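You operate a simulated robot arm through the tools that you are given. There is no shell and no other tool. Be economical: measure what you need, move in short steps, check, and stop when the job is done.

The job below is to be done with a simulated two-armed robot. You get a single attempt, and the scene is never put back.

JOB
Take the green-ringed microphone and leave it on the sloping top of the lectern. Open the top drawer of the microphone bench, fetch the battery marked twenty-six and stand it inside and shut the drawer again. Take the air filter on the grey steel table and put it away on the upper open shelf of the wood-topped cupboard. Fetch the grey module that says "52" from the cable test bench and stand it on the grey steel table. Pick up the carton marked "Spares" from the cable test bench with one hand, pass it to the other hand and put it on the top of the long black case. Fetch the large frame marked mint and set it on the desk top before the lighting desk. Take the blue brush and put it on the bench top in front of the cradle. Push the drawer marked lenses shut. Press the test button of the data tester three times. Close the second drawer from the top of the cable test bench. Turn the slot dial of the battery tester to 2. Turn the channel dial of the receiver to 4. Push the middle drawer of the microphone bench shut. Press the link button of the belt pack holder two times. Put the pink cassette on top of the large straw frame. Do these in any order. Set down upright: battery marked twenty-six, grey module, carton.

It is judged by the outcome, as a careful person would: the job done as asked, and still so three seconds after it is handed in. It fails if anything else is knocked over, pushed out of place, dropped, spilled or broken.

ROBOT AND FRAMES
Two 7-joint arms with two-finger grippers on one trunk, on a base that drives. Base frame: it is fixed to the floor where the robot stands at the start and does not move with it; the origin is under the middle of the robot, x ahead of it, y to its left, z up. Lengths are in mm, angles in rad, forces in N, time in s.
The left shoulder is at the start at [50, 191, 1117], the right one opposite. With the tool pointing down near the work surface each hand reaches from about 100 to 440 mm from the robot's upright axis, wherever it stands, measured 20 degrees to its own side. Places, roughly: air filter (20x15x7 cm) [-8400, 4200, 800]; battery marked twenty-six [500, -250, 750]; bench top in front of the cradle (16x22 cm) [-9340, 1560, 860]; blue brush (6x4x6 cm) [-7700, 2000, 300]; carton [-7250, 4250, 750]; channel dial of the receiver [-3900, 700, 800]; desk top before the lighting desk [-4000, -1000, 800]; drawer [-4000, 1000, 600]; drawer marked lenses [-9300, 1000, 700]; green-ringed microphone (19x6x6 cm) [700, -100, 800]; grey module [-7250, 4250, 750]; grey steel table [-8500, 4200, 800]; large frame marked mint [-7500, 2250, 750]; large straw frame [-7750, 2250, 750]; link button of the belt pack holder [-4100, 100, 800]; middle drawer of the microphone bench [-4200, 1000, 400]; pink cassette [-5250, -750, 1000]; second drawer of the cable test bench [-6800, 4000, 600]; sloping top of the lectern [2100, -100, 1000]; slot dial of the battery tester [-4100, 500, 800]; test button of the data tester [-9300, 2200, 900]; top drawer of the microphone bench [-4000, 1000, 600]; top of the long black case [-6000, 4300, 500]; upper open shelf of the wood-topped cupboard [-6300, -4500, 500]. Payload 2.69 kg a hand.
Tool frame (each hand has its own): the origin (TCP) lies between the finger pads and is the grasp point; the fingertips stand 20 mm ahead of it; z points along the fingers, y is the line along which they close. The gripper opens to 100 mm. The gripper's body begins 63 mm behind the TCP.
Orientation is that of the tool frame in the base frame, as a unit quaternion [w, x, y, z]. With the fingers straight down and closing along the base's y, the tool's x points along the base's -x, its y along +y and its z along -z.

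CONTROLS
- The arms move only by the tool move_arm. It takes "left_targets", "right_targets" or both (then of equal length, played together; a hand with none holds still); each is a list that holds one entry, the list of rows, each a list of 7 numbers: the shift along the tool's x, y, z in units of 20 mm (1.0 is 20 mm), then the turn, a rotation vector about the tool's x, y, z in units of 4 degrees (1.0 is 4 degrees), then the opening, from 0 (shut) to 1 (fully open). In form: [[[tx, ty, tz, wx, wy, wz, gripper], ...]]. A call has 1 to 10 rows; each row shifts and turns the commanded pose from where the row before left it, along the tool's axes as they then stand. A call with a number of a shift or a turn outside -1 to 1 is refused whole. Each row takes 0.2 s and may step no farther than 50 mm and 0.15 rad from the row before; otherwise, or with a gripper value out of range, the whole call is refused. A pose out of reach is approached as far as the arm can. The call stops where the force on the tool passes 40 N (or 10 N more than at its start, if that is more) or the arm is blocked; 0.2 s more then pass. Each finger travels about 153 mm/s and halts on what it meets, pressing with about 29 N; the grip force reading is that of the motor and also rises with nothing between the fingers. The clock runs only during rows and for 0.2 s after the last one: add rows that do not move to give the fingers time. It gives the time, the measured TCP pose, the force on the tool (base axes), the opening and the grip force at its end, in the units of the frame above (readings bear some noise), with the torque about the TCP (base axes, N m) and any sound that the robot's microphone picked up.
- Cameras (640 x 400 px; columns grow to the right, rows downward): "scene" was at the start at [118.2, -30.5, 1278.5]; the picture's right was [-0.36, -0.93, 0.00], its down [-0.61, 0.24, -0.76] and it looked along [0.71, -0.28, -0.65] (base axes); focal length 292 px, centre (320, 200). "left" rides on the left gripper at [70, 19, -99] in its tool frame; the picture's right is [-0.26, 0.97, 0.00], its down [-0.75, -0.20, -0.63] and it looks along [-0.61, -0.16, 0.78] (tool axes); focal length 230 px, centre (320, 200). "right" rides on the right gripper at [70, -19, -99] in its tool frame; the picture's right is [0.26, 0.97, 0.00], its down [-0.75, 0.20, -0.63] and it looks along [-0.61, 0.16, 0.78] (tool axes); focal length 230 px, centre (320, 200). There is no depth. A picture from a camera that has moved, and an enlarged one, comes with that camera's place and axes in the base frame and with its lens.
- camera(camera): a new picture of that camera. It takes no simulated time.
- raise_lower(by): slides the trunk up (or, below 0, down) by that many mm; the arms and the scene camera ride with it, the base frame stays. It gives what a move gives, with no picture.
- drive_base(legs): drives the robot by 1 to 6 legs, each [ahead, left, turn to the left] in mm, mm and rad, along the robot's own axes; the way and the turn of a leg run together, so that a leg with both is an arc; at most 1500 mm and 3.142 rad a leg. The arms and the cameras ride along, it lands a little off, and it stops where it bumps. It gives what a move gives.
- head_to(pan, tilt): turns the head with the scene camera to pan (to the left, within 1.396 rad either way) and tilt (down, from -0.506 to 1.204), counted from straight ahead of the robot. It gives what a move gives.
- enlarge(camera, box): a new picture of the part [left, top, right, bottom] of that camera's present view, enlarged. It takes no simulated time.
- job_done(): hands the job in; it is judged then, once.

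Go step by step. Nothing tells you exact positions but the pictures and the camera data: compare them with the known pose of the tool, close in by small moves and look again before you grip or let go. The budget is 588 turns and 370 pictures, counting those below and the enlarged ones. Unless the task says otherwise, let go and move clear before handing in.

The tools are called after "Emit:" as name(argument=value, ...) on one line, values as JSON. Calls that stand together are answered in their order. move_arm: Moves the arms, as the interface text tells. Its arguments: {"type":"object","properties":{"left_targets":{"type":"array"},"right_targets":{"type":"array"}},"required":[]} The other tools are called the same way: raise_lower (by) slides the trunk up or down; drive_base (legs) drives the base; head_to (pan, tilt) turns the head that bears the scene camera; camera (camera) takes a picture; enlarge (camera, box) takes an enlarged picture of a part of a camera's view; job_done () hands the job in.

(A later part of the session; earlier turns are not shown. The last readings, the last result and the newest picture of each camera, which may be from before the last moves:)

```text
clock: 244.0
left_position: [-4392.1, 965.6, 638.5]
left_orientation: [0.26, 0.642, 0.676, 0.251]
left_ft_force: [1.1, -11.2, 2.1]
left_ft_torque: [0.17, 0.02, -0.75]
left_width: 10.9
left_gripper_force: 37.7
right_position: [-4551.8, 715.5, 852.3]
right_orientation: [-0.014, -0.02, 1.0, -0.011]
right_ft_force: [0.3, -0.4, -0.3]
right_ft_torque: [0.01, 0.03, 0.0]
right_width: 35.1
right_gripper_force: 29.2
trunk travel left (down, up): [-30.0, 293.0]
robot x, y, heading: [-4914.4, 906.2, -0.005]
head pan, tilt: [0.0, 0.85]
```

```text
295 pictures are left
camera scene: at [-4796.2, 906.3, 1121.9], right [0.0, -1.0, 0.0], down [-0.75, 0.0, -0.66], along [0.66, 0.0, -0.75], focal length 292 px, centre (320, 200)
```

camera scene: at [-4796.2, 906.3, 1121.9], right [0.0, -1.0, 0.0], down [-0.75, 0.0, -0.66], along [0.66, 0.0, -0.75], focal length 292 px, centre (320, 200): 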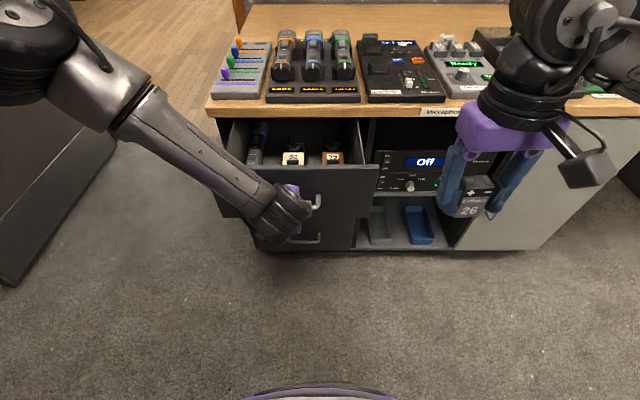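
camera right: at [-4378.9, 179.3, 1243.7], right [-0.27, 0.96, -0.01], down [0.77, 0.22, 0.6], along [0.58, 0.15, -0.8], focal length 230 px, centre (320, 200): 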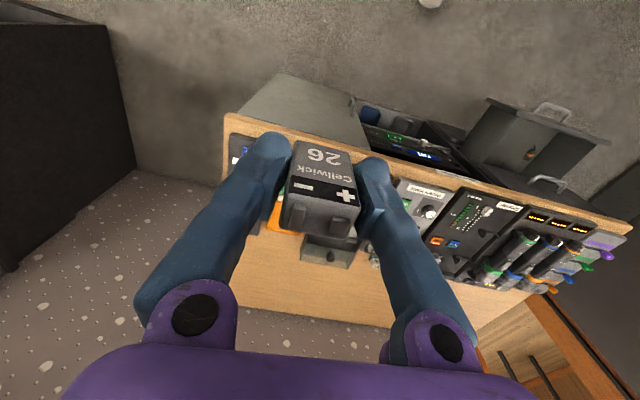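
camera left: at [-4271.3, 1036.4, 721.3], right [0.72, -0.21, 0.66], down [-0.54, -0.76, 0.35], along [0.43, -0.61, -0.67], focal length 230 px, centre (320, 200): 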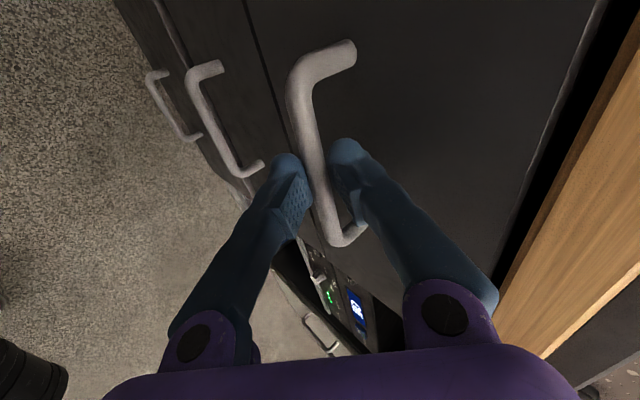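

Open 178 mm. Release the handle, back the hand off and look into the drawer.

Emit:
move_arm(left_targets=[[[0, 0, 0, 0, 0, 0, 0.35], [0, 0, 0, 0, 0, 0, 0.35], [0, 0, -0.8, 0, 0, 0, 0.35], [0, 0, -0.8, 0, 0, 0, 0.35], [0, 0, -0.8, 0, 0, 0, 0.35], [0.5, 0, -0.8, 0, 0, 0, 0.3], [1, 0, -0.8, 0, 0, 0, 0.2], [1, 0, -0.5, 0, 0, 0, 0], [1, 0, 0, 0, 0, 0, 0], [1, 0, 0, 0, 0, 0, 0]]])

Emit:
raise_lower(by=250)

Emit:
head_to(pan=0.1, tilt=0.8)

Emit:
camera(camera="scene")

```text
clock: 246.2
left_position: [-4456.7, 1056.0, 701.2]
left_orientation: [0.26, 0.642, 0.676, 0.251]
left_ft_force: [0.1, 0.0, 0.3]
left_ft_torque: [0.0, 0.01, -0.03]
left_width: 0.2
left_gripper_force: 29.2
right_position: [-4552.5, 715.0, 852.0]
right_orientation: [-0.015, -0.02, 1.0, -0.011]
right_ft_force: [0.3, 0.6, 0.0]
right_ft_torque: [0.01, -0.03, 0.01]
right_width: 34.7
right_gripper_force: 29.1
trunk travel left (down, up): [-30.0, 293.0]
robot x, y, heading: [-4913.9, 907.3, -0.007]
head pan, tilt: [0.0, 0.85]
```

```text
clock: 248.8
left_position: [-4456.1, 1056.1, 952.0]
left_orientation: [0.26, 0.642, 0.677, 0.25]
left_ft_force: [-0.1, 0.0, 0.4]
left_ft_torque: [0.04, 0.01, -0.01]
left_width: 0.0
left_gripper_force: 29.1
right_position: [-4551.1, 715.5, 1102.3]
right_orientation: [-0.016, -0.02, 1.0, -0.011]
right_ft_force: [-0.4, -0.2, -0.5]
right_ft_torque: [0.01, -0.03, 0.0]
right_width: 34.7
right_gripper_force: 29.4
trunk travel left (down, up): [-280.0, 43.0]
robot x, y, heading: [-4912.4, 905.5, -0.004]
head pan, tilt: [0.0, 0.85]
```

```text
clock: 249.4
left_position: [-4455.3, 1055.4, 951.8]
left_orientation: [0.26, 0.642, 0.676, 0.251]
left_ft_force: [0.7, 0.4, 0.5]
left_ft_torque: [-0.03, -0.03, -0.02]
left_width: 0.0
left_gripper_force: 29.2
right_position: [-4552.2, 716.3, 1101.6]
right_orientation: [-0.014, -0.02, 1.0, -0.01]
right_ft_force: [0.0, -0.1, -1.1]
right_ft_torque: [0.0, -0.01, 0.02]
right_width: 34.7
right_gripper_force: 29.2
trunk travel left (down, up): [-280.0, 43.0]
robot x, y, heading: [-4915.0, 904.5, -0.004]
head pan, tilt: [0.099, 0.799]
```

```text
294 pictures are left
camera scene: at [-4793.9, 914.9, 1375.9], right [0.09, -1.0, 0.0], down [-0.71, -0.07, -0.7], along [0.69, 0.07, -0.72], focal length 292 px, centre (320, 200)
```

scene: 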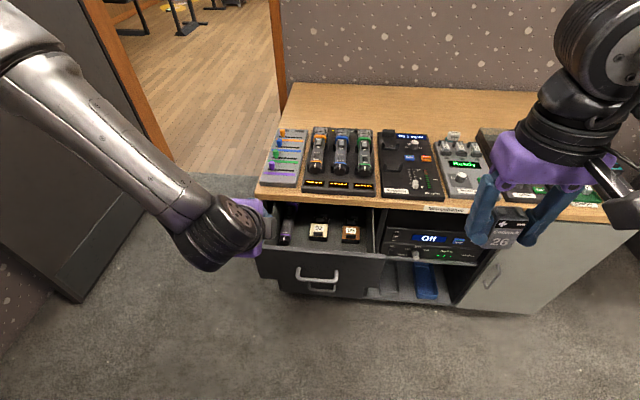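

Emit:
enlarge(camera="scene", box=[240, 180, 400, 300])

```text
3.33 times, centred on (320, 240) of scene
camera zoom: at [-4793.9, 914.9, 1375.9], right [0.09, -1.0, 0.0], down [-0.71, -0.07, -0.7], along [0.69, 0.07, -0.72], focal length 973 px, centre (320, 67)
```

zoom: 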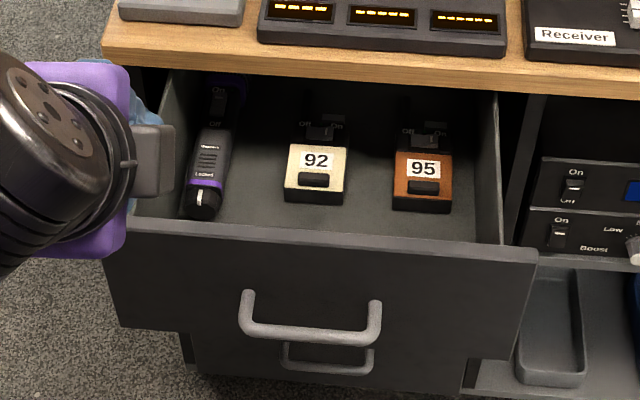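

There's free space in the front half, but the bench overhang is close. I'll re-grip and pull the drawer ~60 mm further for room.

Emit:
raise_lower(by=-250)

Emit:
move_arm(left_targets=[[[-1, 0, 0, 0, 0, 0, 0.1], [-1, 0, 0, 0, 0, 0, 0.2], [-1, 0, 0.5, 0, 0, 0, 0.35], [-1, 0, 0.8, 0, 0, 0, 0.35], [-0.5, 0, 0.8, 0, 0, 0, 0.35], [0, 0, 0.8, 0, 0, 0, 0.35], [0, 0, 0.8, 0, 0, 0, 0.35]]])

Emit:
camera(camera="left")

```text
clock: 252.0
left_position: [-4457.1, 1055.6, 701.3]
left_orientation: [0.26, 0.641, 0.677, 0.25]
left_ft_force: [-0.4, 0.2, -0.5]
left_ft_torque: [0.01, -0.02, -0.01]
left_width: 0.0
left_gripper_force: 29.4
right_position: [-4551.3, 715.7, 852.9]
right_orientation: [-0.014, -0.019, 1.0, -0.011]
right_ft_force: [-0.1, -0.3, -1.0]
right_ft_torque: [0.01, -0.01, -0.03]
right_width: 34.4
right_gripper_force: 28.9
trunk travel left (down, up): [-30.0, 293.0]
robot x, y, heading: [-4914.3, 906.1, -0.002]
head pan, tilt: [0.099, 0.799]
```

```text
clock: 253.6
left_position: [-4402.9, 966.9, 648.7]
left_orientation: [0.26, 0.643, 0.676, 0.25]
left_ft_force: [0.8, 0.0, -0.1]
left_ft_torque: [0.01, 0.0, 0.01]
left_width: 35.2
left_gripper_force: 0.1
right_position: [-4552.4, 716.3, 852.6]
right_orientation: [-0.014, -0.02, 1.0, -0.011]
right_ft_force: [0.3, 0.1, -0.2]
right_ft_torque: [-0.01, 0.02, 0.0]
right_width: 34.7
right_gripper_force: 29.3
trunk travel left (down, up): [-30.0, 293.0]
robot x, y, heading: [-4918.4, 908.5, -0.0]
head pan, tilt: [0.099, 0.799]
```

```text
292 pictures are left
camera left: at [-4459.1, 1037.6, 731.3], right [0.72, -0.21, 0.66], down [-0.54, -0.76, 0.35], along [0.43, -0.61, -0.67], focal length 230 px, centre (320, 200)
```

left: 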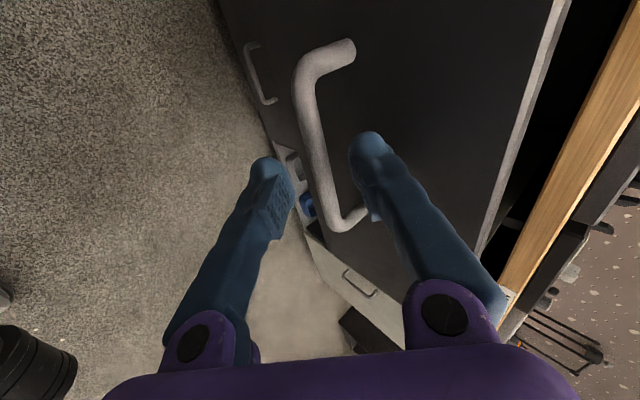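

Emit:
move_arm(left_targets=[[[0, 0, 0.7, 0, 0, 0, 0.35], [0, 0, 0, 0, 0, 0, 0], [0, 0, 0, 0, 0, 0, 0], [0, 0, 0, 0, 0, 0, 0]]])

Emit:
drive_base(legs=[[-55, 0, 0]])

Emit:
camera(camera="scene")

```text
clock: 254.6
left_position: [-4393.9, 965.8, 639.8]
left_orientation: [0.26, 0.642, 0.676, 0.251]
left_ft_force: [0.7, 1.6, 0.4]
left_ft_torque: [0.54, -0.01, -0.45]
left_width: 11.5
left_gripper_force: 38.7
right_position: [-4551.4, 717.4, 852.1]
right_orientation: [-0.015, -0.019, 1.0, -0.011]
right_ft_force: [-0.1, -0.9, -0.2]
right_ft_torque: [0.03, -0.01, 0.0]
right_width: 34.7
right_gripper_force: 29.4
trunk travel left (down, up): [-30.0, 293.0]
robot x, y, heading: [-4915.8, 908.1, -0.006]
head pan, tilt: [0.099, 0.799]
```

```text
clock: 255.6
left_position: [-4411.2, 966.3, 640.0]
left_orientation: [0.259, 0.644, 0.675, 0.252]
left_ft_force: [-0.2, 0.4, 1.5]
left_ft_torque: [0.37, -0.04, -0.58]
left_width: 11.1
left_gripper_force: 38.0
right_position: [-4568.9, 717.1, 853.4]
right_orientation: [-0.016, -0.019, 1.0, -0.01]
right_ft_force: [0.1, -0.3, -0.7]
right_ft_torque: [0.01, 0.01, 0.01]
right_width: 34.8
right_gripper_force: 29.2
trunk travel left (down, up): [-30.0, 293.0]
robot x, y, heading: [-4927.4, 908.1, -0.012]
head pan, tilt: [0.099, 0.799]
stopped in leg 1: the robot was blocked; the commanded pose is now the measured one
```

```text
291 pictures are left
camera scene: at [-4810.7, 915.0, 1125.9], right [0.09, -1.0, 0.0], down [-0.71, -0.07, -0.7], along [0.69, 0.07, -0.72], focal length 292 px, centre (320, 200)
```

scene: 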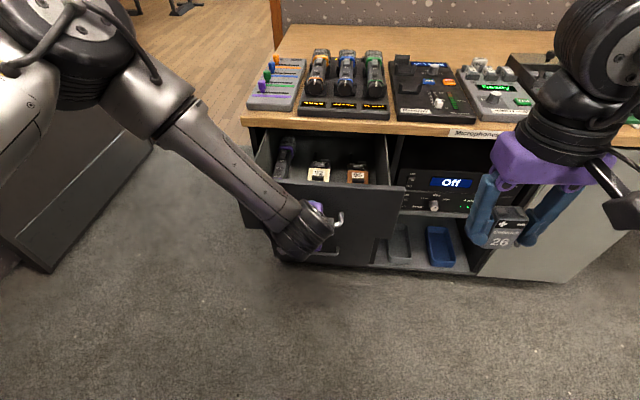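

The drawer is at its stop (197 mm open). Release, raise the left hand clear, and rotate the right gripper 90° so it fits between the panel and the overhang.

Emit:
move_arm(left_targets=[[[0, 0, 0, 0, 0, 0, 0.35], [0, 0, 0, 0, 0, 0, 0.35], [0, 0, -0.9, 0, 0, 0, 0.35], [0, 0, -0.9, 0, 0, 0, 0.35], [0, 0, -0.9, 0, 0, 0, 0.35], [0.5, 0.68, -0.72, 0, 0, 0, 0.2], [0.5, 0.68, -0.72, 0, 0, 0, 0], [0.5, 0.68, -0.72, 0, 0, 0, 0], [0.5, 0.68, -0.72, 0, 0, 0, 0], [0.5, 0.68, -0.72, 0, 0, 0, 0]]], right_targets=[[[0, 0, 0, 0, 0, -1, 0.1], [0, 0, 0, 0, 0, -1, 0.1], [0, 0, 0, 0, 0, -1, 0.1], [0, 0, 0, 0, 0, -1, 0.1], [0, 0, 0, 0, 0, -1, 0.1], [0, 0, 0, 0, 0, -1, 0.1], [0, 0, 0, 0, 0, -1, 0.1], [0, 0, 0, 0, 0, -1, 0.1], [0, 0, 0, 0, 0, -1, 0.1], [0, 0, 0, 0, 0, -1, 0.1]]])

Emit:
move_arm(left_targets=[[[0.5, 0.68, -0.72, 0, 0, 0, 0], [0.5, 0.68, -0.72, 0, 0, 0, 0], [0.5, 0.68, -0.72, 0, 0, 0, 0], [0.5, 0.68, -0.72, 0, 0, 0, 0], [0.5, 0.68, -0.72, 0, 0, 0, 0], [0.5, 0.68, -0.72, 0, 0, 0, 0], [0, 0, 0, 0, 0, 0, 0], [0, 0, 0, 0, 0, 0, 0], [0, 0, 0, 0, 0, 0, 0], [0, 0, 0, 0, 0, 0, 0]]], right_targets=[[[0, 0, 0, 0, 0, -1, 0.1], [0, 0, 0, 0, 0, -1, 0.1], [0, 0, 0, 0, 0, -1, 0.1], [0, 0, 0, 0, 0, -1, 0.1], [0, 0, 0, 0, 0, -1, 0.1], [0, 0, 0, 0, 0, -1, 0.1], [0, 0, 0, 0, 0, -1, 0.1], [0, 0, 0, 0, 0, -1, 0.1], [0, 0, 0, 0, 0, -1, 0.1], [0, 0, 0, 0, 0, -1, 0.1]]])

Emit:
move_arm(right_targets=[[[0, 0, 0, 0, 0, -1, 0.1], [0, 0, 0, 0, 0, -1, 0.1]]])

Emit:
camera(camera="scene")

```text
clock: 257.8
left_position: [-4448.2, 1020.1, 777.3]
left_orientation: [0.259, 0.643, 0.676, 0.25]
left_ft_force: [-0.7, 1.1, 0.2]
left_ft_torque: [0.0, 0.01, -0.02]
left_width: 0.0
left_gripper_force: 28.8
right_position: [-4567.8, 716.5, 852.7]
right_orientation: [-0.017, -0.361, 0.933, -0.004]
right_ft_force: [0.0, -0.4, -0.5]
right_ft_torque: [0.02, -0.02, 0.0]
right_width: 34.7
right_gripper_force: 28.8
trunk travel left (down, up): [-30.0, 293.0]
robot x, y, heading: [-4928.1, 905.5, -0.0]
head pan, tilt: [0.099, 0.799]
```

```text
clock: 260.0
left_position: [-4446.8, 1082.2, 893.5]
left_orientation: [0.26, 0.643, 0.675, 0.251]
left_ft_force: [0.3, 0.1, 0.1]
left_ft_torque: [0.0, -0.01, -0.03]
left_width: 0.0
left_gripper_force: 29.2
right_position: [-4571.0, 715.6, 854.6]
right_orientation: [-0.018, -0.6, 0.8, 0.0]
right_ft_force: [0.4, -0.1, -0.6]
right_ft_torque: [0.02, -0.02, -0.01]
right_width: 35.0
right_gripper_force: 29.6
right hand out of reach, approached as far as the arm can: row 9, 10
trunk travel left (down, up): [-30.0, 293.0]
robot x, y, heading: [-4928.9, 908.4, -0.005]
head pan, tilt: [0.099, 0.799]
```

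```text
clock: 260.6
left_position: [-4446.8, 1082.8, 894.6]
left_orientation: [0.26, 0.643, 0.675, 0.25]
left_ft_force: [0.4, 0.4, -0.6]
left_ft_torque: [0.01, -0.01, -0.03]
left_width: 0.0
left_gripper_force: 29.1
right_position: [-4569.7, 716.4, 854.5]
right_orientation: [-0.017, -0.599, 0.8, 0.0]
right_ft_force: [0.3, 0.3, -0.8]
right_ft_torque: [-0.03, -0.02, 0.0]
right_width: 34.4
right_gripper_force: 28.6
right hand out of reach, approached as far as the arm can: row 1, 2
trunk travel left (down, up): [-30.0, 293.0]
robot x, y, heading: [-4929.9, 906.8, -0.005]
head pan, tilt: [0.099, 0.799]
```

```text
290 pictures are left
camera scene: at [-4810.6, 915.0, 1125.9], right [0.09, -1.0, 0.0], down [-0.71, -0.07, -0.7], along [0.69, 0.07, -0.72], focal length 292 px, centre (320, 200)
```

scene: 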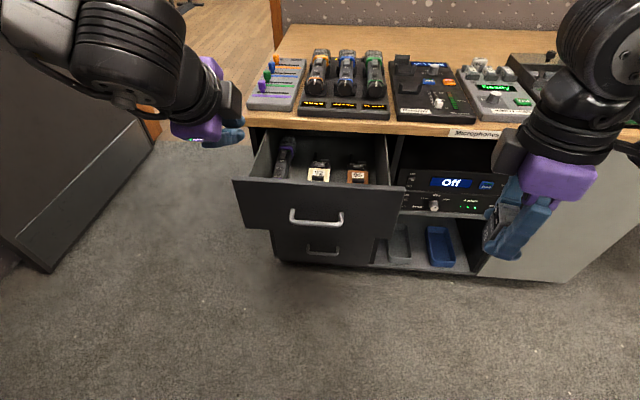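

Emit:
camera(camera="right")

Emit:
enlarge(camera="scene", box=[440, 60, 640, 280])

```text
289 pictures are left
camera right: at [-4569.1, 646.2, 954.1], right [-1.0, 0.02, 0.03], down [0.04, 0.79, 0.61], along [-0.01, 0.61, -0.79], focal length 230 px, centre (320, 200)
```

right: 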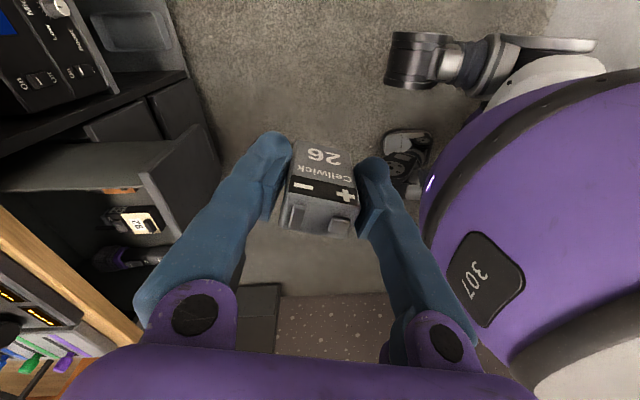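

```text
1.82 times, centred on (540, 170) of scene
camera zoom: at [-4810.6, 915.0, 1125.9], right [0.09, -1.0, 0.0], down [-0.71, -0.07, -0.7], along [0.69, 0.07, -0.72], focal length 531 px, centre (-80, 254)
```

zoom: 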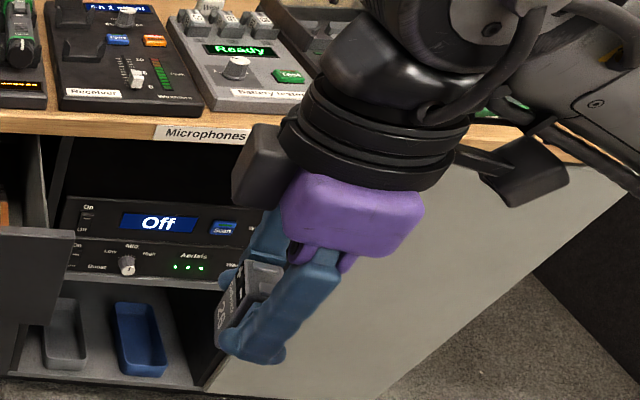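

The camera will sit to the side, fine. Drive forward and move the battery over the free spot at about (-4285, 925).

Emit:
drive_base(legs=[[185, 0, 0]])

Emit:
move_arm(right_targets=[[[-1, -0.15, 0, 0, 0, 0, 0.1], [-1, -0.15, 0, 0, 0, 0, 0.1], [-1, -0.15, 0, 0, 0, 0, 0.1], [-1, -0.15, 0, 0, 0, 0, 0.1], [-1, -0.15, 0, 0, 0, 0, 0.1], [-1, -0.15, 0, 0, 0, 0, 0.1], [-1, -0.15, 0, 0, 0, 0, 0.1], [-1, -0.15, 0, 0, 0, 0, 0.1], [-1, -0.15, 0, 0, 0, 0, 0.1], [-1, -0.15, 0, 0, 0, 0, 0.1]]])

Emit:
camera(camera="scene")

Emit:
camera(camera="right")

```text
clock: 262.1
left_position: [-4259.6, 1078.9, 893.4]
left_orientation: [0.259, 0.644, 0.675, 0.251]
left_ft_force: [0.1, 0.6, 0.3]
left_ft_torque: [0.02, 0.02, 0.02]
left_width: 0.0
left_gripper_force: 29.3
right_position: [-4382.1, 712.2, 854.1]
right_orientation: [-0.017, -0.599, 0.801, 0.001]
right_ft_force: [0.1, 0.5, -1.7]
right_ft_torque: [-0.02, 0.02, 0.04]
right_width: 34.6
right_gripper_force: 28.9
trunk travel left (down, up): [-30.0, 293.0]
robot x, y, heading: [-4743.7, 907.2, -0.009]
head pan, tilt: [0.099, 0.799]
```

```text
clock: 264.3
left_position: [-4260.5, 1080.1, 894.1]
left_orientation: [0.26, 0.644, 0.675, 0.251]
left_ft_force: [-0.7, -0.4, 0.0]
left_ft_torque: [-0.02, -0.02, -0.02]
left_width: 0.0
left_gripper_force: 28.4
right_position: [-4306.3, 879.3, 847.8]
right_orientation: [-0.018, -0.599, 0.801, 0.0]
right_ft_force: [1.1, 0.0, -0.7]
right_ft_torque: [-0.01, 0.0, 0.01]
right_width: 35.1
right_gripper_force: 28.8
right hand out of reach, approached as far as the arm can: row 10
trunk travel left (down, up): [-30.0, 293.0]
robot x, y, heading: [-4740.9, 908.0, -0.009]
head pan, tilt: [0.099, 0.799]
```

```text
287 pictures are left
camera scene: at [-4623.1, 913.5, 1125.9], right [0.09, -1.0, 0.0], down [-0.71, -0.07, -0.7], along [0.69, 0.06, -0.72], focal length 292 px, centre (320, 200)
```

scene: 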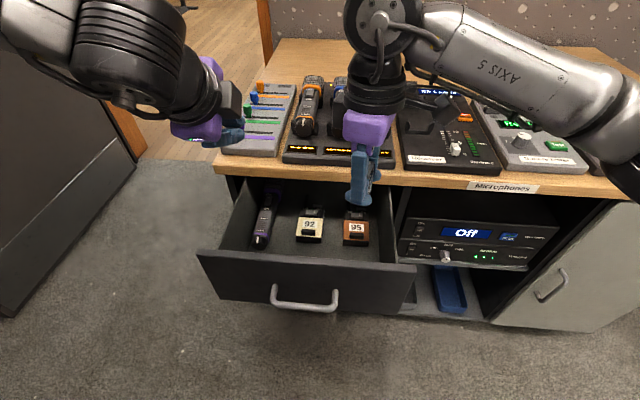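

```text
286 pictures are left
camera right: at [-4306.1, 809.1, 948.1], right [-1.0, 0.03, 0.03], down [0.04, 0.79, 0.61], along [-0.01, 0.61, -0.79], focal length 230 px, centre (320, 200)
```

right: 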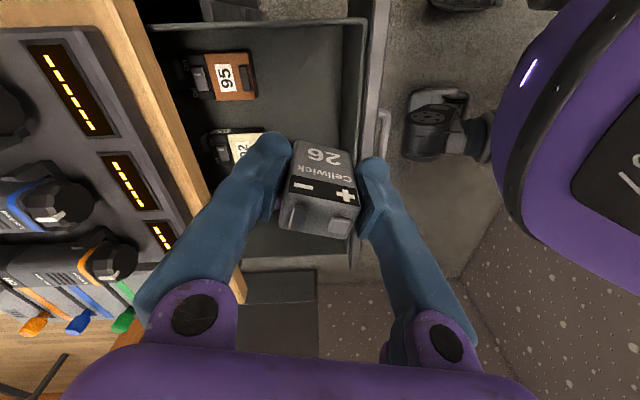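

I shift the base slightly (12 ahead, 35 left) to put the battery over the free spot, then descend.

Emit:
drive_base(legs=[[15, 35, 0]])

Emit:
move_arm(right_targets=[[[0, 0, 1, 0, 0, 0, 0.1], [0, 0, 1, 0, 0, 0, 0.1], [0, 0, 1, 0, 0, 0, 0.1], [0, 0, 1, 0, 0, 0, 0.1], [0, 0, 1, 0, 0, 0, 0.1], [0, 0, 1, 0, 0, 0, 0.1], [0, 0, 1, 0, 0, 0, 0.1]]])

Emit:
camera(camera="scene")

Emit:
camera(camera="right")

```text
clock: 265.3
left_position: [-4245.1, 1114.5, 895.3]
left_orientation: [0.26, 0.643, 0.675, 0.251]
left_ft_force: [-0.3, 0.2, -0.4]
left_ft_torque: [0.01, 0.01, 0.02]
left_width: 0.0
left_gripper_force: 29.0
right_position: [-4292.7, 914.6, 848.9]
right_orientation: [-0.018, -0.599, 0.801, 0.001]
right_ft_force: [0.0, 0.9, -0.5]
right_ft_torque: [-0.04, 0.02, -0.01]
right_width: 34.6
right_gripper_force: 29.3
trunk travel left (down, up): [-30.0, 293.0]
robot x, y, heading: [-4728.6, 941.7, -0.008]
head pan, tilt: [0.099, 0.799]
```

```text
clock: 266.9
left_position: [-4243.7, 1113.5, 894.4]
left_orientation: [0.26, 0.644, 0.674, 0.25]
left_ft_force: [-0.9, 0.5, 0.2]
left_ft_torque: [0.01, 0.0, -0.02]
left_width: 0.0
left_gripper_force: 29.4
right_position: [-4296.2, 909.7, 706.0]
right_orientation: [-0.018, -0.599, 0.801, 0.001]
right_ft_force: [0.3, -0.3, -1.3]
right_ft_torque: [0.02, -0.01, 0.03]
right_width: 34.8
right_gripper_force: 29.5
trunk travel left (down, up): [-30.0, 293.0]
robot x, y, heading: [-4728.6, 941.8, -0.002]
head pan, tilt: [0.099, 0.799]
```

```text
285 pictures are left
camera scene: at [-4608.1, 948.5, 1125.9], right [0.09, -1.0, 0.0], down [-0.71, -0.07, -0.7], along [0.69, 0.06, -0.72], focal length 292 px, centre (320, 200)
```

scene: 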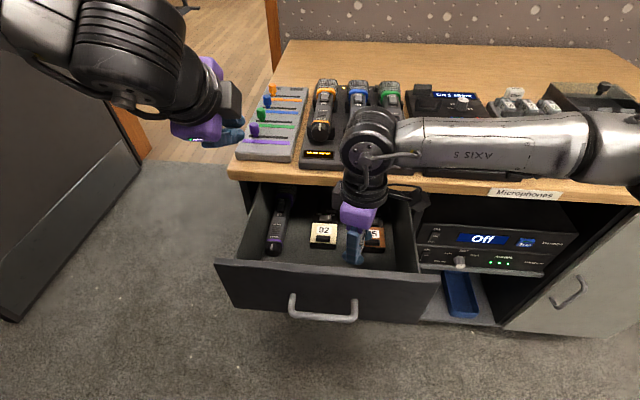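

```text
284 pictures are left
camera right: at [-4296.1, 840.6, 806.9], right [-1.0, 0.03, 0.03], down [0.04, 0.79, 0.61], along [-0.01, 0.61, -0.79], focal length 230 px, centre (320, 200)
```

right: 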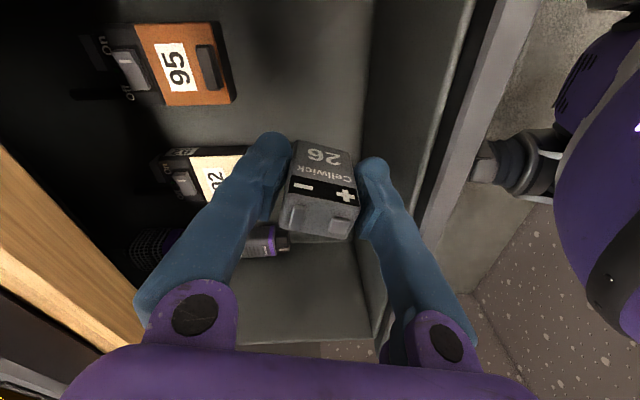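

Good position over clear floor. Descend carefully; the forearm passes close to the bench edge, so I go stepwise.

Emit:
move_arm(right_targets=[[[0, 0, 1, 0, 0, 0, 0.1], [0, 0, 1, 0, 0, 0, 0.1], [0, 0, 0.7, 0, 0, 0, 0.1]]])

Emit:
camera(camera="scene")

Emit:
camera(camera="right")

```text
clock: 267.7
left_position: [-4244.5, 1115.2, 894.0]
left_orientation: [0.26, 0.644, 0.675, 0.251]
left_ft_force: [-0.2, 0.3, 1.0]
left_ft_torque: [0.02, 0.06, -0.03]
left_width: 0.0
left_gripper_force: 29.1
right_position: [-4297.7, 909.9, 654.6]
right_orientation: [-0.019, -0.598, 0.801, 0.001]
right_ft_force: [0.6, -0.5, -1.2]
right_ft_torque: [0.0, 0.0, 0.0]
right_width: 34.7
right_gripper_force: 28.7
trunk travel left (down, up): [-30.0, 293.0]
robot x, y, heading: [-4728.5, 942.1, -0.008]
head pan, tilt: [0.099, 0.799]
```

```text
283 pictures are left
camera scene: at [-4608.1, 948.6, 1125.9], right [0.09, -1.0, 0.0], down [-0.71, -0.07, -0.7], along [0.69, 0.06, -0.72], focal length 292 px, centre (320, 200)
```

scene: 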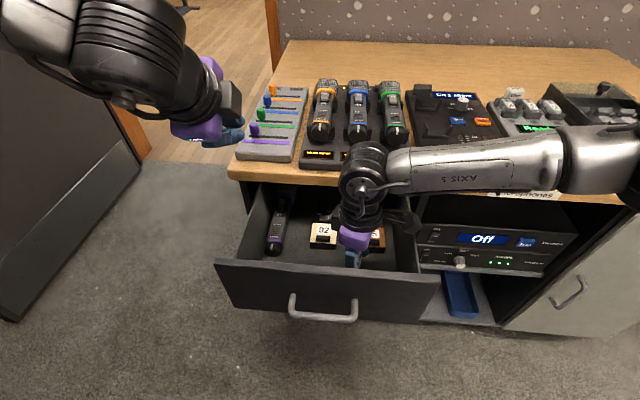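

```text
282 pictures are left
camera right: at [-4296.9, 840.2, 754.2], right [-1.0, 0.03, 0.03], down [0.04, 0.79, 0.61], along [-0.01, 0.61, -0.79], focal length 230 px, centre (320, 200)
```

right: 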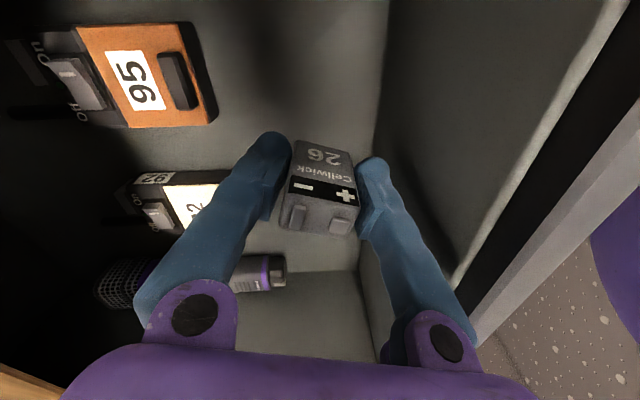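

Emit:
move_arm(right_targets=[[[0, 0, 0.6, 0, 0, 0, 0.1], [0, 0, 0.5, 0, 0, 0, 0.1], [0, 0, 0.25, 0, 0, 0, 0.1], [0, 0, 0.25, 0, 0, 0, 0.1], [0, 0, 0.25, 0, 0, 0, 0.1]]])

Emit:
camera(camera="right")

```text
clock: 268.9
left_position: [-4243.5, 1113.7, 895.7]
left_orientation: [0.26, 0.643, 0.676, 0.25]
left_ft_force: [-0.1, 0.5, 0.1]
left_ft_torque: [0.02, 0.04, -0.01]
left_width: 0.0
left_gripper_force: 29.0
right_position: [-4299.6, 908.1, 617.3]
right_orientation: [-0.018, -0.599, 0.801, 0.001]
right_ft_force: [0.2, -0.4, -0.7]
right_ft_torque: [0.01, 0.02, 0.01]
right_width: 34.8
right_gripper_force: 29.3
trunk travel left (down, up): [-30.0, 293.0]
robot x, y, heading: [-4727.3, 938.0, -0.008]
head pan, tilt: [0.099, 0.799]
```

```text
281 pictures are left
camera right: at [-4298.0, 839.1, 717.2], right [-1.0, 0.03, 0.03], down [0.04, 0.79, 0.61], along [-0.01, 0.61, -0.79], focal length 230 px, centre (320, 200)
```

right: 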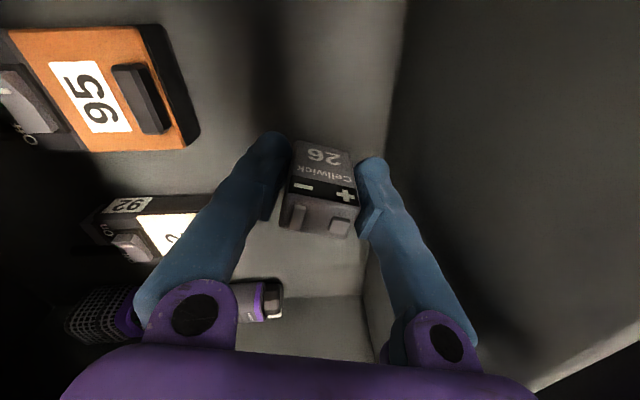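

Emit:
move_arm(right_targets=[[[0, 0, 0.2, 0, 0, 0, 0.1], [0, 0, 0.2, 0, 0, 0, 0.1], [0, 0, 0.2, 0, 0, 0, 0.1], [0, 0, 0.2, 0, 0, 0, 0.1], [0, 0, 0.2, 0, 0, 0, 0.1]]])

```text
clock: 270.1
left_position: [-4243.3, 1113.2, 893.5]
left_orientation: [0.259, 0.644, 0.675, 0.252]
left_ft_force: [0.1, 0.0, 0.0]
left_ft_torque: [0.01, -0.01, 0.01]
left_width: 0.0
left_gripper_force: 29.3
right_position: [-4298.8, 906.6, 596.7]
right_orientation: [-0.018, -0.599, 0.801, 0.0]
right_ft_force: [-0.8, -0.8, -0.5]
right_ft_torque: [0.02, 0.0, -0.01]
right_width: 34.7
right_gripper_force: 29.1
trunk travel left (down, up): [-30.0, 293.0]
robot x, y, heading: [-4726.6, 938.4, -0.007]
head pan, tilt: [0.099, 0.799]
```

Emit:
move_arm(right_targets=[[[0, 0, 0.2, 0, 0, 0, 0.1], [0, 0, 0.2, 0, 0, 0, 0.1], [0, 0, 0.2, 0, 0, 0, 0.1], [0, 0, 0.2, 0, 0, 0, 0.1], [0, 0, 0.2, 0, 0, 0, 0.1]]])

Emit:
camera(camera="right")

```text
clock: 271.3
left_position: [-4246.5, 1113.3, 895.6]
left_orientation: [0.26, 0.643, 0.675, 0.252]
left_ft_force: [-0.1, -0.7, 0.8]
left_ft_torque: [0.0, 0.01, 0.0]
left_width: 0.0
left_gripper_force: 28.9
right_position: [-4299.9, 907.9, 580.4]
right_orientation: [-0.015, -0.599, 0.8, 0.0]
right_ft_force: [1.3, -0.9, 36.0]
right_ft_torque: [-0.06, -0.23, -0.05]
right_width: 35.0
right_gripper_force: 28.9
trunk travel left (down, up): [-30.0, 293.0]
robot x, y, heading: [-4729.2, 942.7, -0.006]
head pan, tilt: [0.099, 0.799]
```

```text
280 pictures are left
camera right: at [-4299.8, 838.9, 680.5], right [-1.0, 0.03, 0.02], down [0.04, 0.79, 0.61], along [0.0, 0.61, -0.79], focal length 230 px, centre (320, 200)
```

right: 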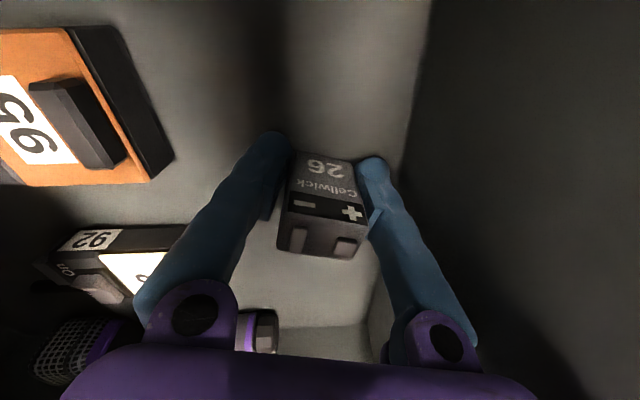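

Contact with the drawer floor. Relieve slightly, release gently, and rise.

Emit:
move_arm(right_targets=[[[0, 0, -0.12, 0, 0, 0, 0.1], [0, 0, 0, 0, 0, 0, 0.3], [0, 0, 0, 0, 0, 0, 0.38], [0, 0, 0, 0, 0, 0, 0.48], [0, 0, 0, 0, 0, 0, 0.52]]])

Emit:
camera(camera="right")

```text
clock: 272.5
left_position: [-4245.7, 1114.8, 895.2]
left_orientation: [0.261, 0.644, 0.674, 0.252]
left_ft_force: [0.5, -0.2, 0.6]
left_ft_torque: [-0.01, 0.01, 0.0]
left_width: 0.0
left_gripper_force: 29.0
right_position: [-4301.2, 908.8, 580.4]
right_orientation: [-0.017, -0.599, 0.801, 0.0]
right_ft_force: [-1.3, 7.3, 17.9]
right_ft_torque: [-0.13, 0.01, 0.06]
right_width: 47.1
right_gripper_force: 0.0
trunk travel left (down, up): [-30.0, 293.0]
robot x, y, heading: [-4729.3, 941.1, -0.012]
head pan, tilt: [0.099, 0.799]
```

```text
279 pictures are left
camera right: at [-4299.8, 839.0, 681.1], right [-1.0, 0.03, 0.03], down [0.04, 0.79, 0.61], along [-0.01, 0.61, -0.79], focal length 230 px, centre (320, 200)
```

right: 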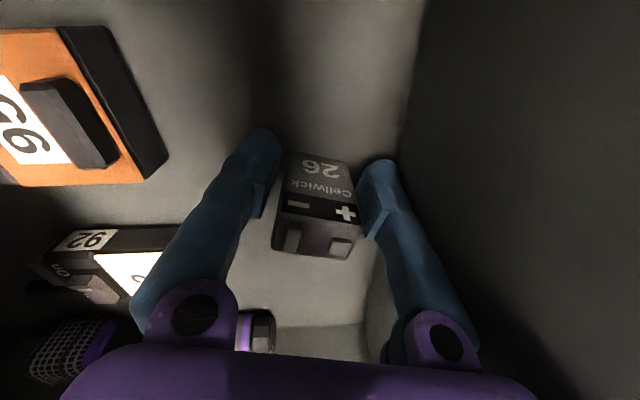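

Battery stands free. Rise straight up slowly.

Emit:
move_arm(right_targets=[[[0, 0, -0.3, 0, 0, 0, 0.52], [0, 0, -0.5, 0, 0, 0, 0.52], [0, 0, -0.7, 0, 0, 0, 0.52], [0, 0, -1, 0, 0, 0, 0.52], [0, 0, -1, 0, 0, 0, 0.52], [0, 0, -1, 0, 0, 0, 0.52], [0, 0, -1, 0, 0, 0, 0.52], [0, 0, -1, 0, 0, 0, 0.52], [0, 0, -1, 0, 0, 0, 0.52], [0, 0, -1, 0, 0, 0, 0.52]]])

Emit:
camera(camera="right")

Emit:
camera(camera="scene")

```text
clock: 274.7
left_position: [-4244.6, 1113.8, 893.6]
left_orientation: [0.26, 0.644, 0.675, 0.251]
left_ft_force: [0.4, 0.7, 0.8]
left_ft_torque: [-0.01, 0.01, 0.02]
left_width: 0.1
left_gripper_force: 28.9
right_position: [-4295.6, 908.9, 740.6]
right_orientation: [-0.018, -0.598, 0.801, 0.001]
right_ft_force: [-0.9, -0.5, -0.4]
right_ft_torque: [0.01, 0.01, 0.0]
right_width: 52.1
right_gripper_force: 0.0
right hand out of reach, approached as far as the arm can: row 9
trunk travel left (down, up): [-30.0, 293.0]
robot x, y, heading: [-4727.1, 939.7, -0.004]
head pan, tilt: [0.099, 0.799]
```

```text
278 pictures are left
camera right: at [-4294.7, 839.7, 840.1], right [-1.0, 0.03, 0.03], down [0.04, 0.79, 0.61], along [-0.01, 0.61, -0.79], focal length 230 px, centre (320, 200)
```

right: 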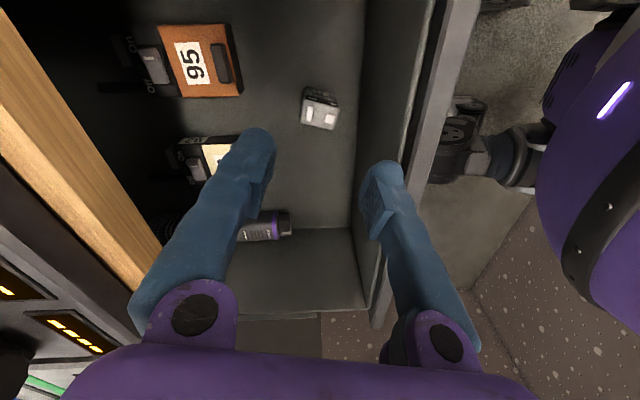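

```text
277 pictures are left
camera scene: at [-4607.9, 948.5, 1125.9], right [0.09, -1.0, 0.0], down [-0.71, -0.07, -0.7], along [0.69, 0.06, -0.72], focal length 292 px, centre (320, 200)
```

scene: 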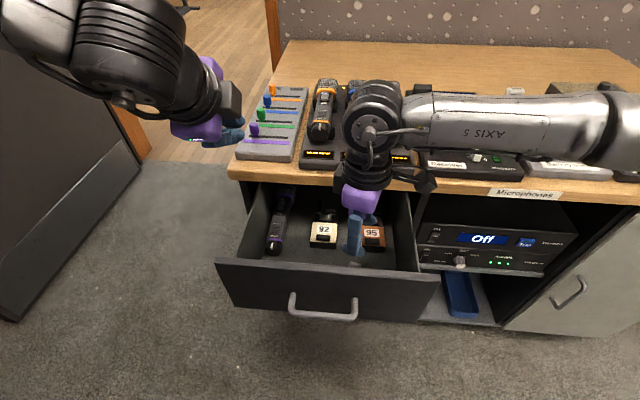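

Battery stands upright in the drawer. Pull the right hand out and away, and bring the left hand in front of the drawer to push it shut.

Emit:
move_arm(right_targets=[[[0, 0, -1, 0, 0, 0, 0.52], [0, 0, -1, 0, 0, 0, 0.52], [0, 0, -1, 0, 0, 0, 0.52], [0, 0, -1, 0, 0, 0, 0.52], [0, 0, -1, 0, 0, 0, 0.52], [0, 0, -1, 0, 0, 0, 0.52]]])

Emit:
move_arm(right_targets=[[[1, 0.3, -0.3, 0, 0, 0.5, 0.52], [1, 0.3, -0.3, 0, 0, 0.5, 0.52], [1, 0.3, -0.3, 0, 0, 0.5, 0.52], [1, 0.3, -0.3, 0, 0, 0.5, 0.52], [1, 0.3, -0.3, 0, 0, 0.5, 0.52], [1, 0.3, 0, 0, 0, 1, 0.52], [1, 0.3, 0, 0, 0, 1, 0.52], [1, 0.3, 0, 0, 0, 1, 0.52], [1, 0.3, 0, 0, 0, 1, 0.52], [1, 0.3, 0, 0, 0, 1, 0.52]]])

Emit:
drive_base(legs=[[-85, 0, 0]])

Emit:
move_arm(left_targets=[[[0.04, -0.9, -0.8, 0, 0, 0, 0], [0.04, -0.9, -0.8, 0, 0, 0, 0], [0.04, -0.9, -0.8, 0, 0, 0, 0], [0.04, -0.9, -0.8, 0, 0, 0, 0], [-0.9, -0.84, 0.87, 0, 0, 0, 0], [-0.9, -0.84, 0.87, 0, 0, 0, 0], [-0.9, -0.84, 0.87, 0, 0, 0, 0], [-0.9, -0.84, 0.87, 0, 0, 0, 0]]], right_targets=[[[0, 0, 0, 0, 0, 1, 0.52], [0, 0, 0, 0, 0, 1, 0.52], [0, 0, 0, 0, 0, 1, 0.52], [0, 0, 0, 0, 0, 1, 0.52], [0, 0, 0, 0, 0, 1, 0.52], [0, 0, 0, 0, 0, 1, 0.52], [0, 0, 0, 0, 0, 1, 0.52], [0, 0, 0, 0, 0, 1, 0.52]]])

Emit:
camera(camera="scene")

```text
clock: 276.1
left_position: [-4244.4, 1113.4, 894.9]
left_orientation: [0.259, 0.644, 0.675, 0.251]
left_ft_force: [0.3, -0.3, 0.1]
left_ft_torque: [0.0, 0.0, -0.02]
left_width: 0.2
left_gripper_force: 28.9
right_position: [-4291.3, 911.5, 843.3]
right_orientation: [-0.017, -0.597, 0.802, 0.001]
right_ft_force: [-0.1, -0.2, -0.1]
right_ft_torque: [-0.01, -0.01, -0.01]
right_width: 52.0
right_gripper_force: 0.0
right hand out of reach, approached as far as the arm can: row 1
trunk travel left (down, up): [-30.0, 293.0]
robot x, y, heading: [-4724.8, 942.3, -0.007]
head pan, tilt: [0.099, 0.799]
```

```text
clock: 278.3
left_position: [-4244.9, 1113.2, 894.6]
left_orientation: [0.26, 0.643, 0.675, 0.251]
left_ft_force: [-0.1, -0.3, 0.3]
left_ft_torque: [0.03, 0.03, -0.02]
left_width: 0.0
left_gripper_force: 29.2
right_position: [-4436.0, 764.3, 876.9]
right_orientation: [-0.018, -0.372, 0.928, -0.004]
right_ft_force: [0.3, 0.2, 1.0]
right_ft_torque: [0.01, -0.01, -0.01]
right_width: 52.1
right_gripper_force: 0.0
trunk travel left (down, up): [-30.0, 293.0]
robot x, y, heading: [-4727.2, 943.7, -0.01]
head pan, tilt: [0.099, 0.799]
```

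```text
clock: 279.4
left_position: [-4331.0, 1115.3, 893.6]
left_orientation: [0.259, 0.644, 0.674, 0.251]
left_ft_force: [-0.5, 0.1, 0.5]
left_ft_torque: [0.03, 0.0, 0.03]
left_width: 0.1
left_gripper_force: 29.5
right_position: [-4522.5, 765.6, 878.0]
right_orientation: [-0.017, -0.371, 0.929, -0.005]
right_ft_force: [0.0, 0.1, 0.5]
right_ft_torque: [0.02, -0.01, -0.02]
right_width: 51.6
right_gripper_force: 0.0
trunk travel left (down, up): [-30.0, 293.0]
robot x, y, heading: [-4810.5, 945.5, -0.005]
head pan, tilt: [0.099, 0.799]
```

```text
clock: 281.2
left_position: [-4417.8, 1035.6, 802.6]
left_orientation: [0.26, 0.644, 0.675, 0.251]
left_ft_force: [1.2, -0.3, 1.1]
left_ft_torque: [0.01, -0.01, 0.01]
left_width: 0.0
left_gripper_force: 28.9
left hand out of reach, approached as far as the arm can: row 4
right_position: [-4521.4, 764.3, 877.4]
right_orientation: [-0.016, -0.101, 0.995, -0.008]
right_ft_force: [-0.6, 0.1, -0.1]
right_ft_torque: [0.01, -0.01, 0.0]
right_width: 52.1
right_gripper_force: 0.1
trunk travel left (down, up): [-30.0, 293.0]
robot x, y, heading: [-4815.5, 944.2, -0.006]
head pan, tilt: [0.099, 0.799]
```

```text
276 pictures are left
camera scene: at [-4694.3, 949.0, 1125.9], right [0.09, -1.0, 0.0], down [-0.71, -0.07, -0.7], along [0.69, 0.06, -0.72], focal length 292 px, centre (320, 200)
```

scene: 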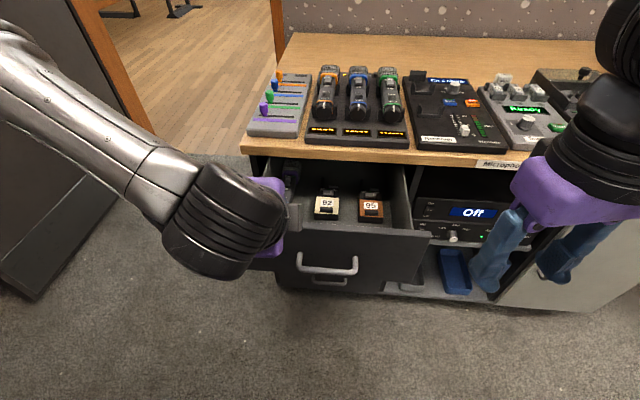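

Emit:
move_arm(left_targets=[[[-0.85, -0.96, 0.85, 0, 0, 0, 0], [-0.85, -0.96, 0.85, 0, 0, 0, 0], [-0.85, -0.96, 0.85, 0, 0, 0, 0], [-0.85, -0.96, 0.85, 0, 0, 0, 0]]], right_targets=[[[0, -0.5, -0.5, 0, 0, 0.9, 0.5], [0, -0.5, -0.5, 0, 0, 0.9, 0.5], [0, -0.5, -0.5, 0, 0, 0.9, 0.5], [0, -0.5, -0.5, 0, 0, 0.2, 0.5]]])

Emit:
camera(camera="scene")

```text
clock: 282.2
left_position: [-4426.5, 962.4, 701.8]
left_orientation: [0.261, 0.643, 0.675, 0.25]
left_ft_force: [0.1, -0.4, 0.7]
left_ft_torque: [0.01, 0.0, 0.02]
left_width: 0.0
left_gripper_force: 29.2
right_position: [-4518.1, 726.6, 919.2]
right_orientation: [-0.015, 0.0, 1.0, -0.011]
right_ft_force: [0.3, -0.1, 0.3]
right_ft_torque: [0.01, 0.0, 0.02]
right_width: 49.9
right_gripper_force: 0.0
trunk travel left (down, up): [-30.0, 293.0]
robot x, y, heading: [-4814.4, 939.6, -0.007]
head pan, tilt: [0.099, 0.799]
```

```text
275 pictures are left
camera scene: at [-4694.4, 948.9, 1126.0], right [0.09, -1.0, 0.0], down [-0.71, -0.07, -0.7], along [0.69, 0.06, -0.72], focal length 292 px, centre (320, 200)
```

scene: 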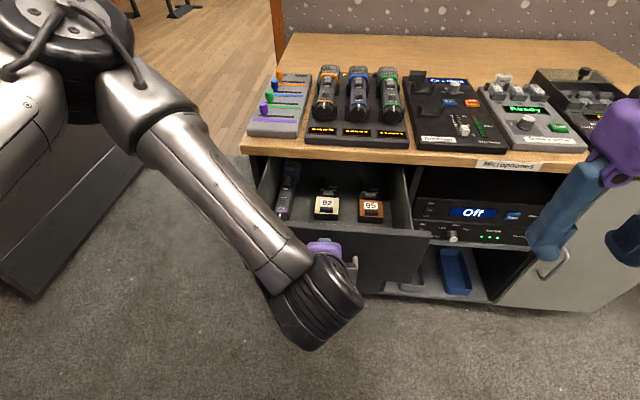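

Push the panel forward slowly with the arm so the battery doesn't tip.

Emit:
move_arm(left_targets=[[[0.02, 0.6, 0.55, 0, 0, 0, 0], [0.02, 0.4, 0.36, 0, 0, 0, 0], [0.01, 0.3, 0.27, 0, 0, 0, 0], [0.01, 0.3, 0.27, 0, 0, 0, 0], [0.01, 0.3, 0.27, 0, 0, 0, 0], [0.01, 0.37, 0.337, 0, 0, 0, 0], [0.01, 0.37, 0.337, 0, 0, 0, 0], [0.01, 0.37, 0.337, 0, 0, 0, 0], [0.01, 0.37, 0.337, 0, 0, 0, 0], [0.01, 0.37, 0.337, 0, 0, 0, 0]]])

Emit:
camera(camera="scene")

```text
clock: 284.4
left_position: [-4325.2, 972.4, 701.8]
left_orientation: [0.259, 0.644, 0.675, 0.251]
left_ft_force: [0.8, 0.1, -0.5]
left_ft_torque: [0.04, 0.01, 0.01]
left_width: 0.3
left_gripper_force: 29.3
right_position: [-4515.8, 726.3, 918.8]
right_orientation: [-0.014, -0.001, 1.0, -0.01]
right_ft_force: [0.4, 0.3, 0.3]
right_ft_torque: [-0.01, 0.0, 0.0]
right_width: 50.1
right_gripper_force: 0.0
trunk travel left (down, up): [-30.0, 293.0]
robot x, y, heading: [-4813.1, 942.0, -0.011]
head pan, tilt: [0.099, 0.799]
```

```text
274 pictures are left
camera scene: at [-4694.3, 949.2, 1125.9], right [0.09, -1.0, 0.0], down [-0.71, -0.07, -0.7], along [0.69, 0.06, -0.72], focal length 292 px, centre (320, 200)
```

scene: 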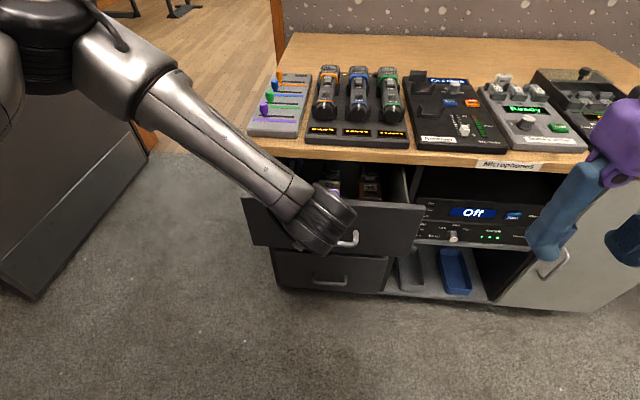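

Emit:
move_arm(left_targets=[[[0, 0.37, 0.337, 0, 0, 0, 0], [0, 0.37, 0.337, 0, 0, 0, 0], [0, 0.37, 0.337, 0, 0, 0, 0], [0, 0.37, 0.337, 0, 0, 0, 0], [0, 0.37, 0.337, 0, 0, 0, 0], [0, 0.37, 0.337, 0, 0, 0, 0], [0, 0.37, 0.337, 0, 0, 0, 0], [0, 0.37, 0.337, 0, 0, 0, 0], [0, 0.37, 0.337, 0, 0, 0, 0], [0, 0.37, 0.337, 0, 0, 0, 0]]])

Emit:
move_arm(left_targets=[[[0, 0.3, 0.27, 0, 0, 0, 0], [0, 0.3, 0.27, 0, 0, 0, 0], [0, 0.3, 0.27, 0, 0, 0, 0], [0, 0.2, 0.18, 0, 0, 0, 0], [0, 0.2, 0.18, 0, 0, 0, 0], [0, 0.2, 0.18, 0, 0, 0, 0]]])

Emit:
camera(camera="scene")

```text
clock: 286.6
left_position: [-4226.2, 974.5, 701.5]
left_orientation: [0.259, 0.644, 0.674, 0.251]
left_ft_force: [-0.2, 0.3, 1.0]
left_ft_torque: [0.04, -0.01, 0.0]
left_width: 0.0
left_gripper_force: 29.3
right_position: [-4516.6, 726.2, 919.2]
right_orientation: [-0.015, 0.0, 1.0, -0.011]
right_ft_force: [0.0, -0.1, 0.6]
right_ft_torque: [0.0, 0.02, 0.02]
right_width: 50.2
right_gripper_force: 0.0
trunk travel left (down, up): [-30.0, 293.0]
robot x, y, heading: [-4811.9, 942.1, -0.012]
head pan, tilt: [0.099, 0.799]
```

```text
clock: 288.1
left_position: [-4192.7, 973.2, 699.0]
left_orientation: [0.257, 0.646, 0.675, 0.246]
left_ft_force: [-12.5, 1.2, 5.5]
left_ft_torque: [-0.05, -0.11, -0.1]
left_width: 0.1
left_gripper_force: 29.5
right_position: [-4518.6, 727.0, 919.5]
right_orientation: [-0.014, -0.001, 1.0, -0.01]
right_ft_force: [-1.0, 0.5, -0.1]
right_ft_torque: [0.01, 0.01, 0.03]
right_width: 50.0
right_gripper_force: 0.0
trunk travel left (down, up): [-30.0, 293.0]
robot x, y, heading: [-4815.5, 941.0, -0.006]
head pan, tilt: [0.099, 0.799]
stopped in row 6 (left hand): the force on the tool passed its limit at 43 N (the readings are from after the stop); the commanded pose is now the measured one
```

```text
273 pictures are left
camera scene: at [-4696.4, 949.5, 1126.1], right [0.09, -1.0, 0.0], down [-0.71, -0.07, -0.7], along [0.69, 0.07, -0.72], focal length 292 px, centre (320, 200)
```

scene: 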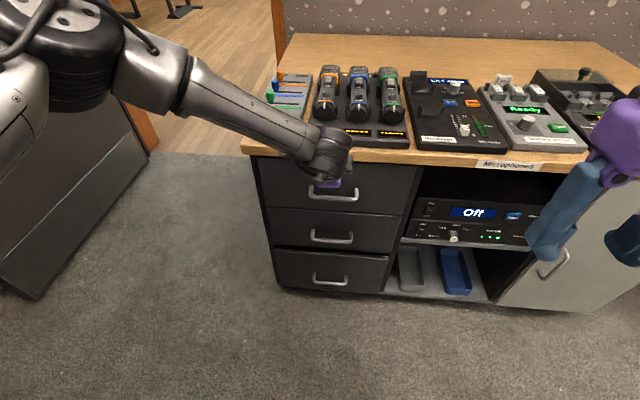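

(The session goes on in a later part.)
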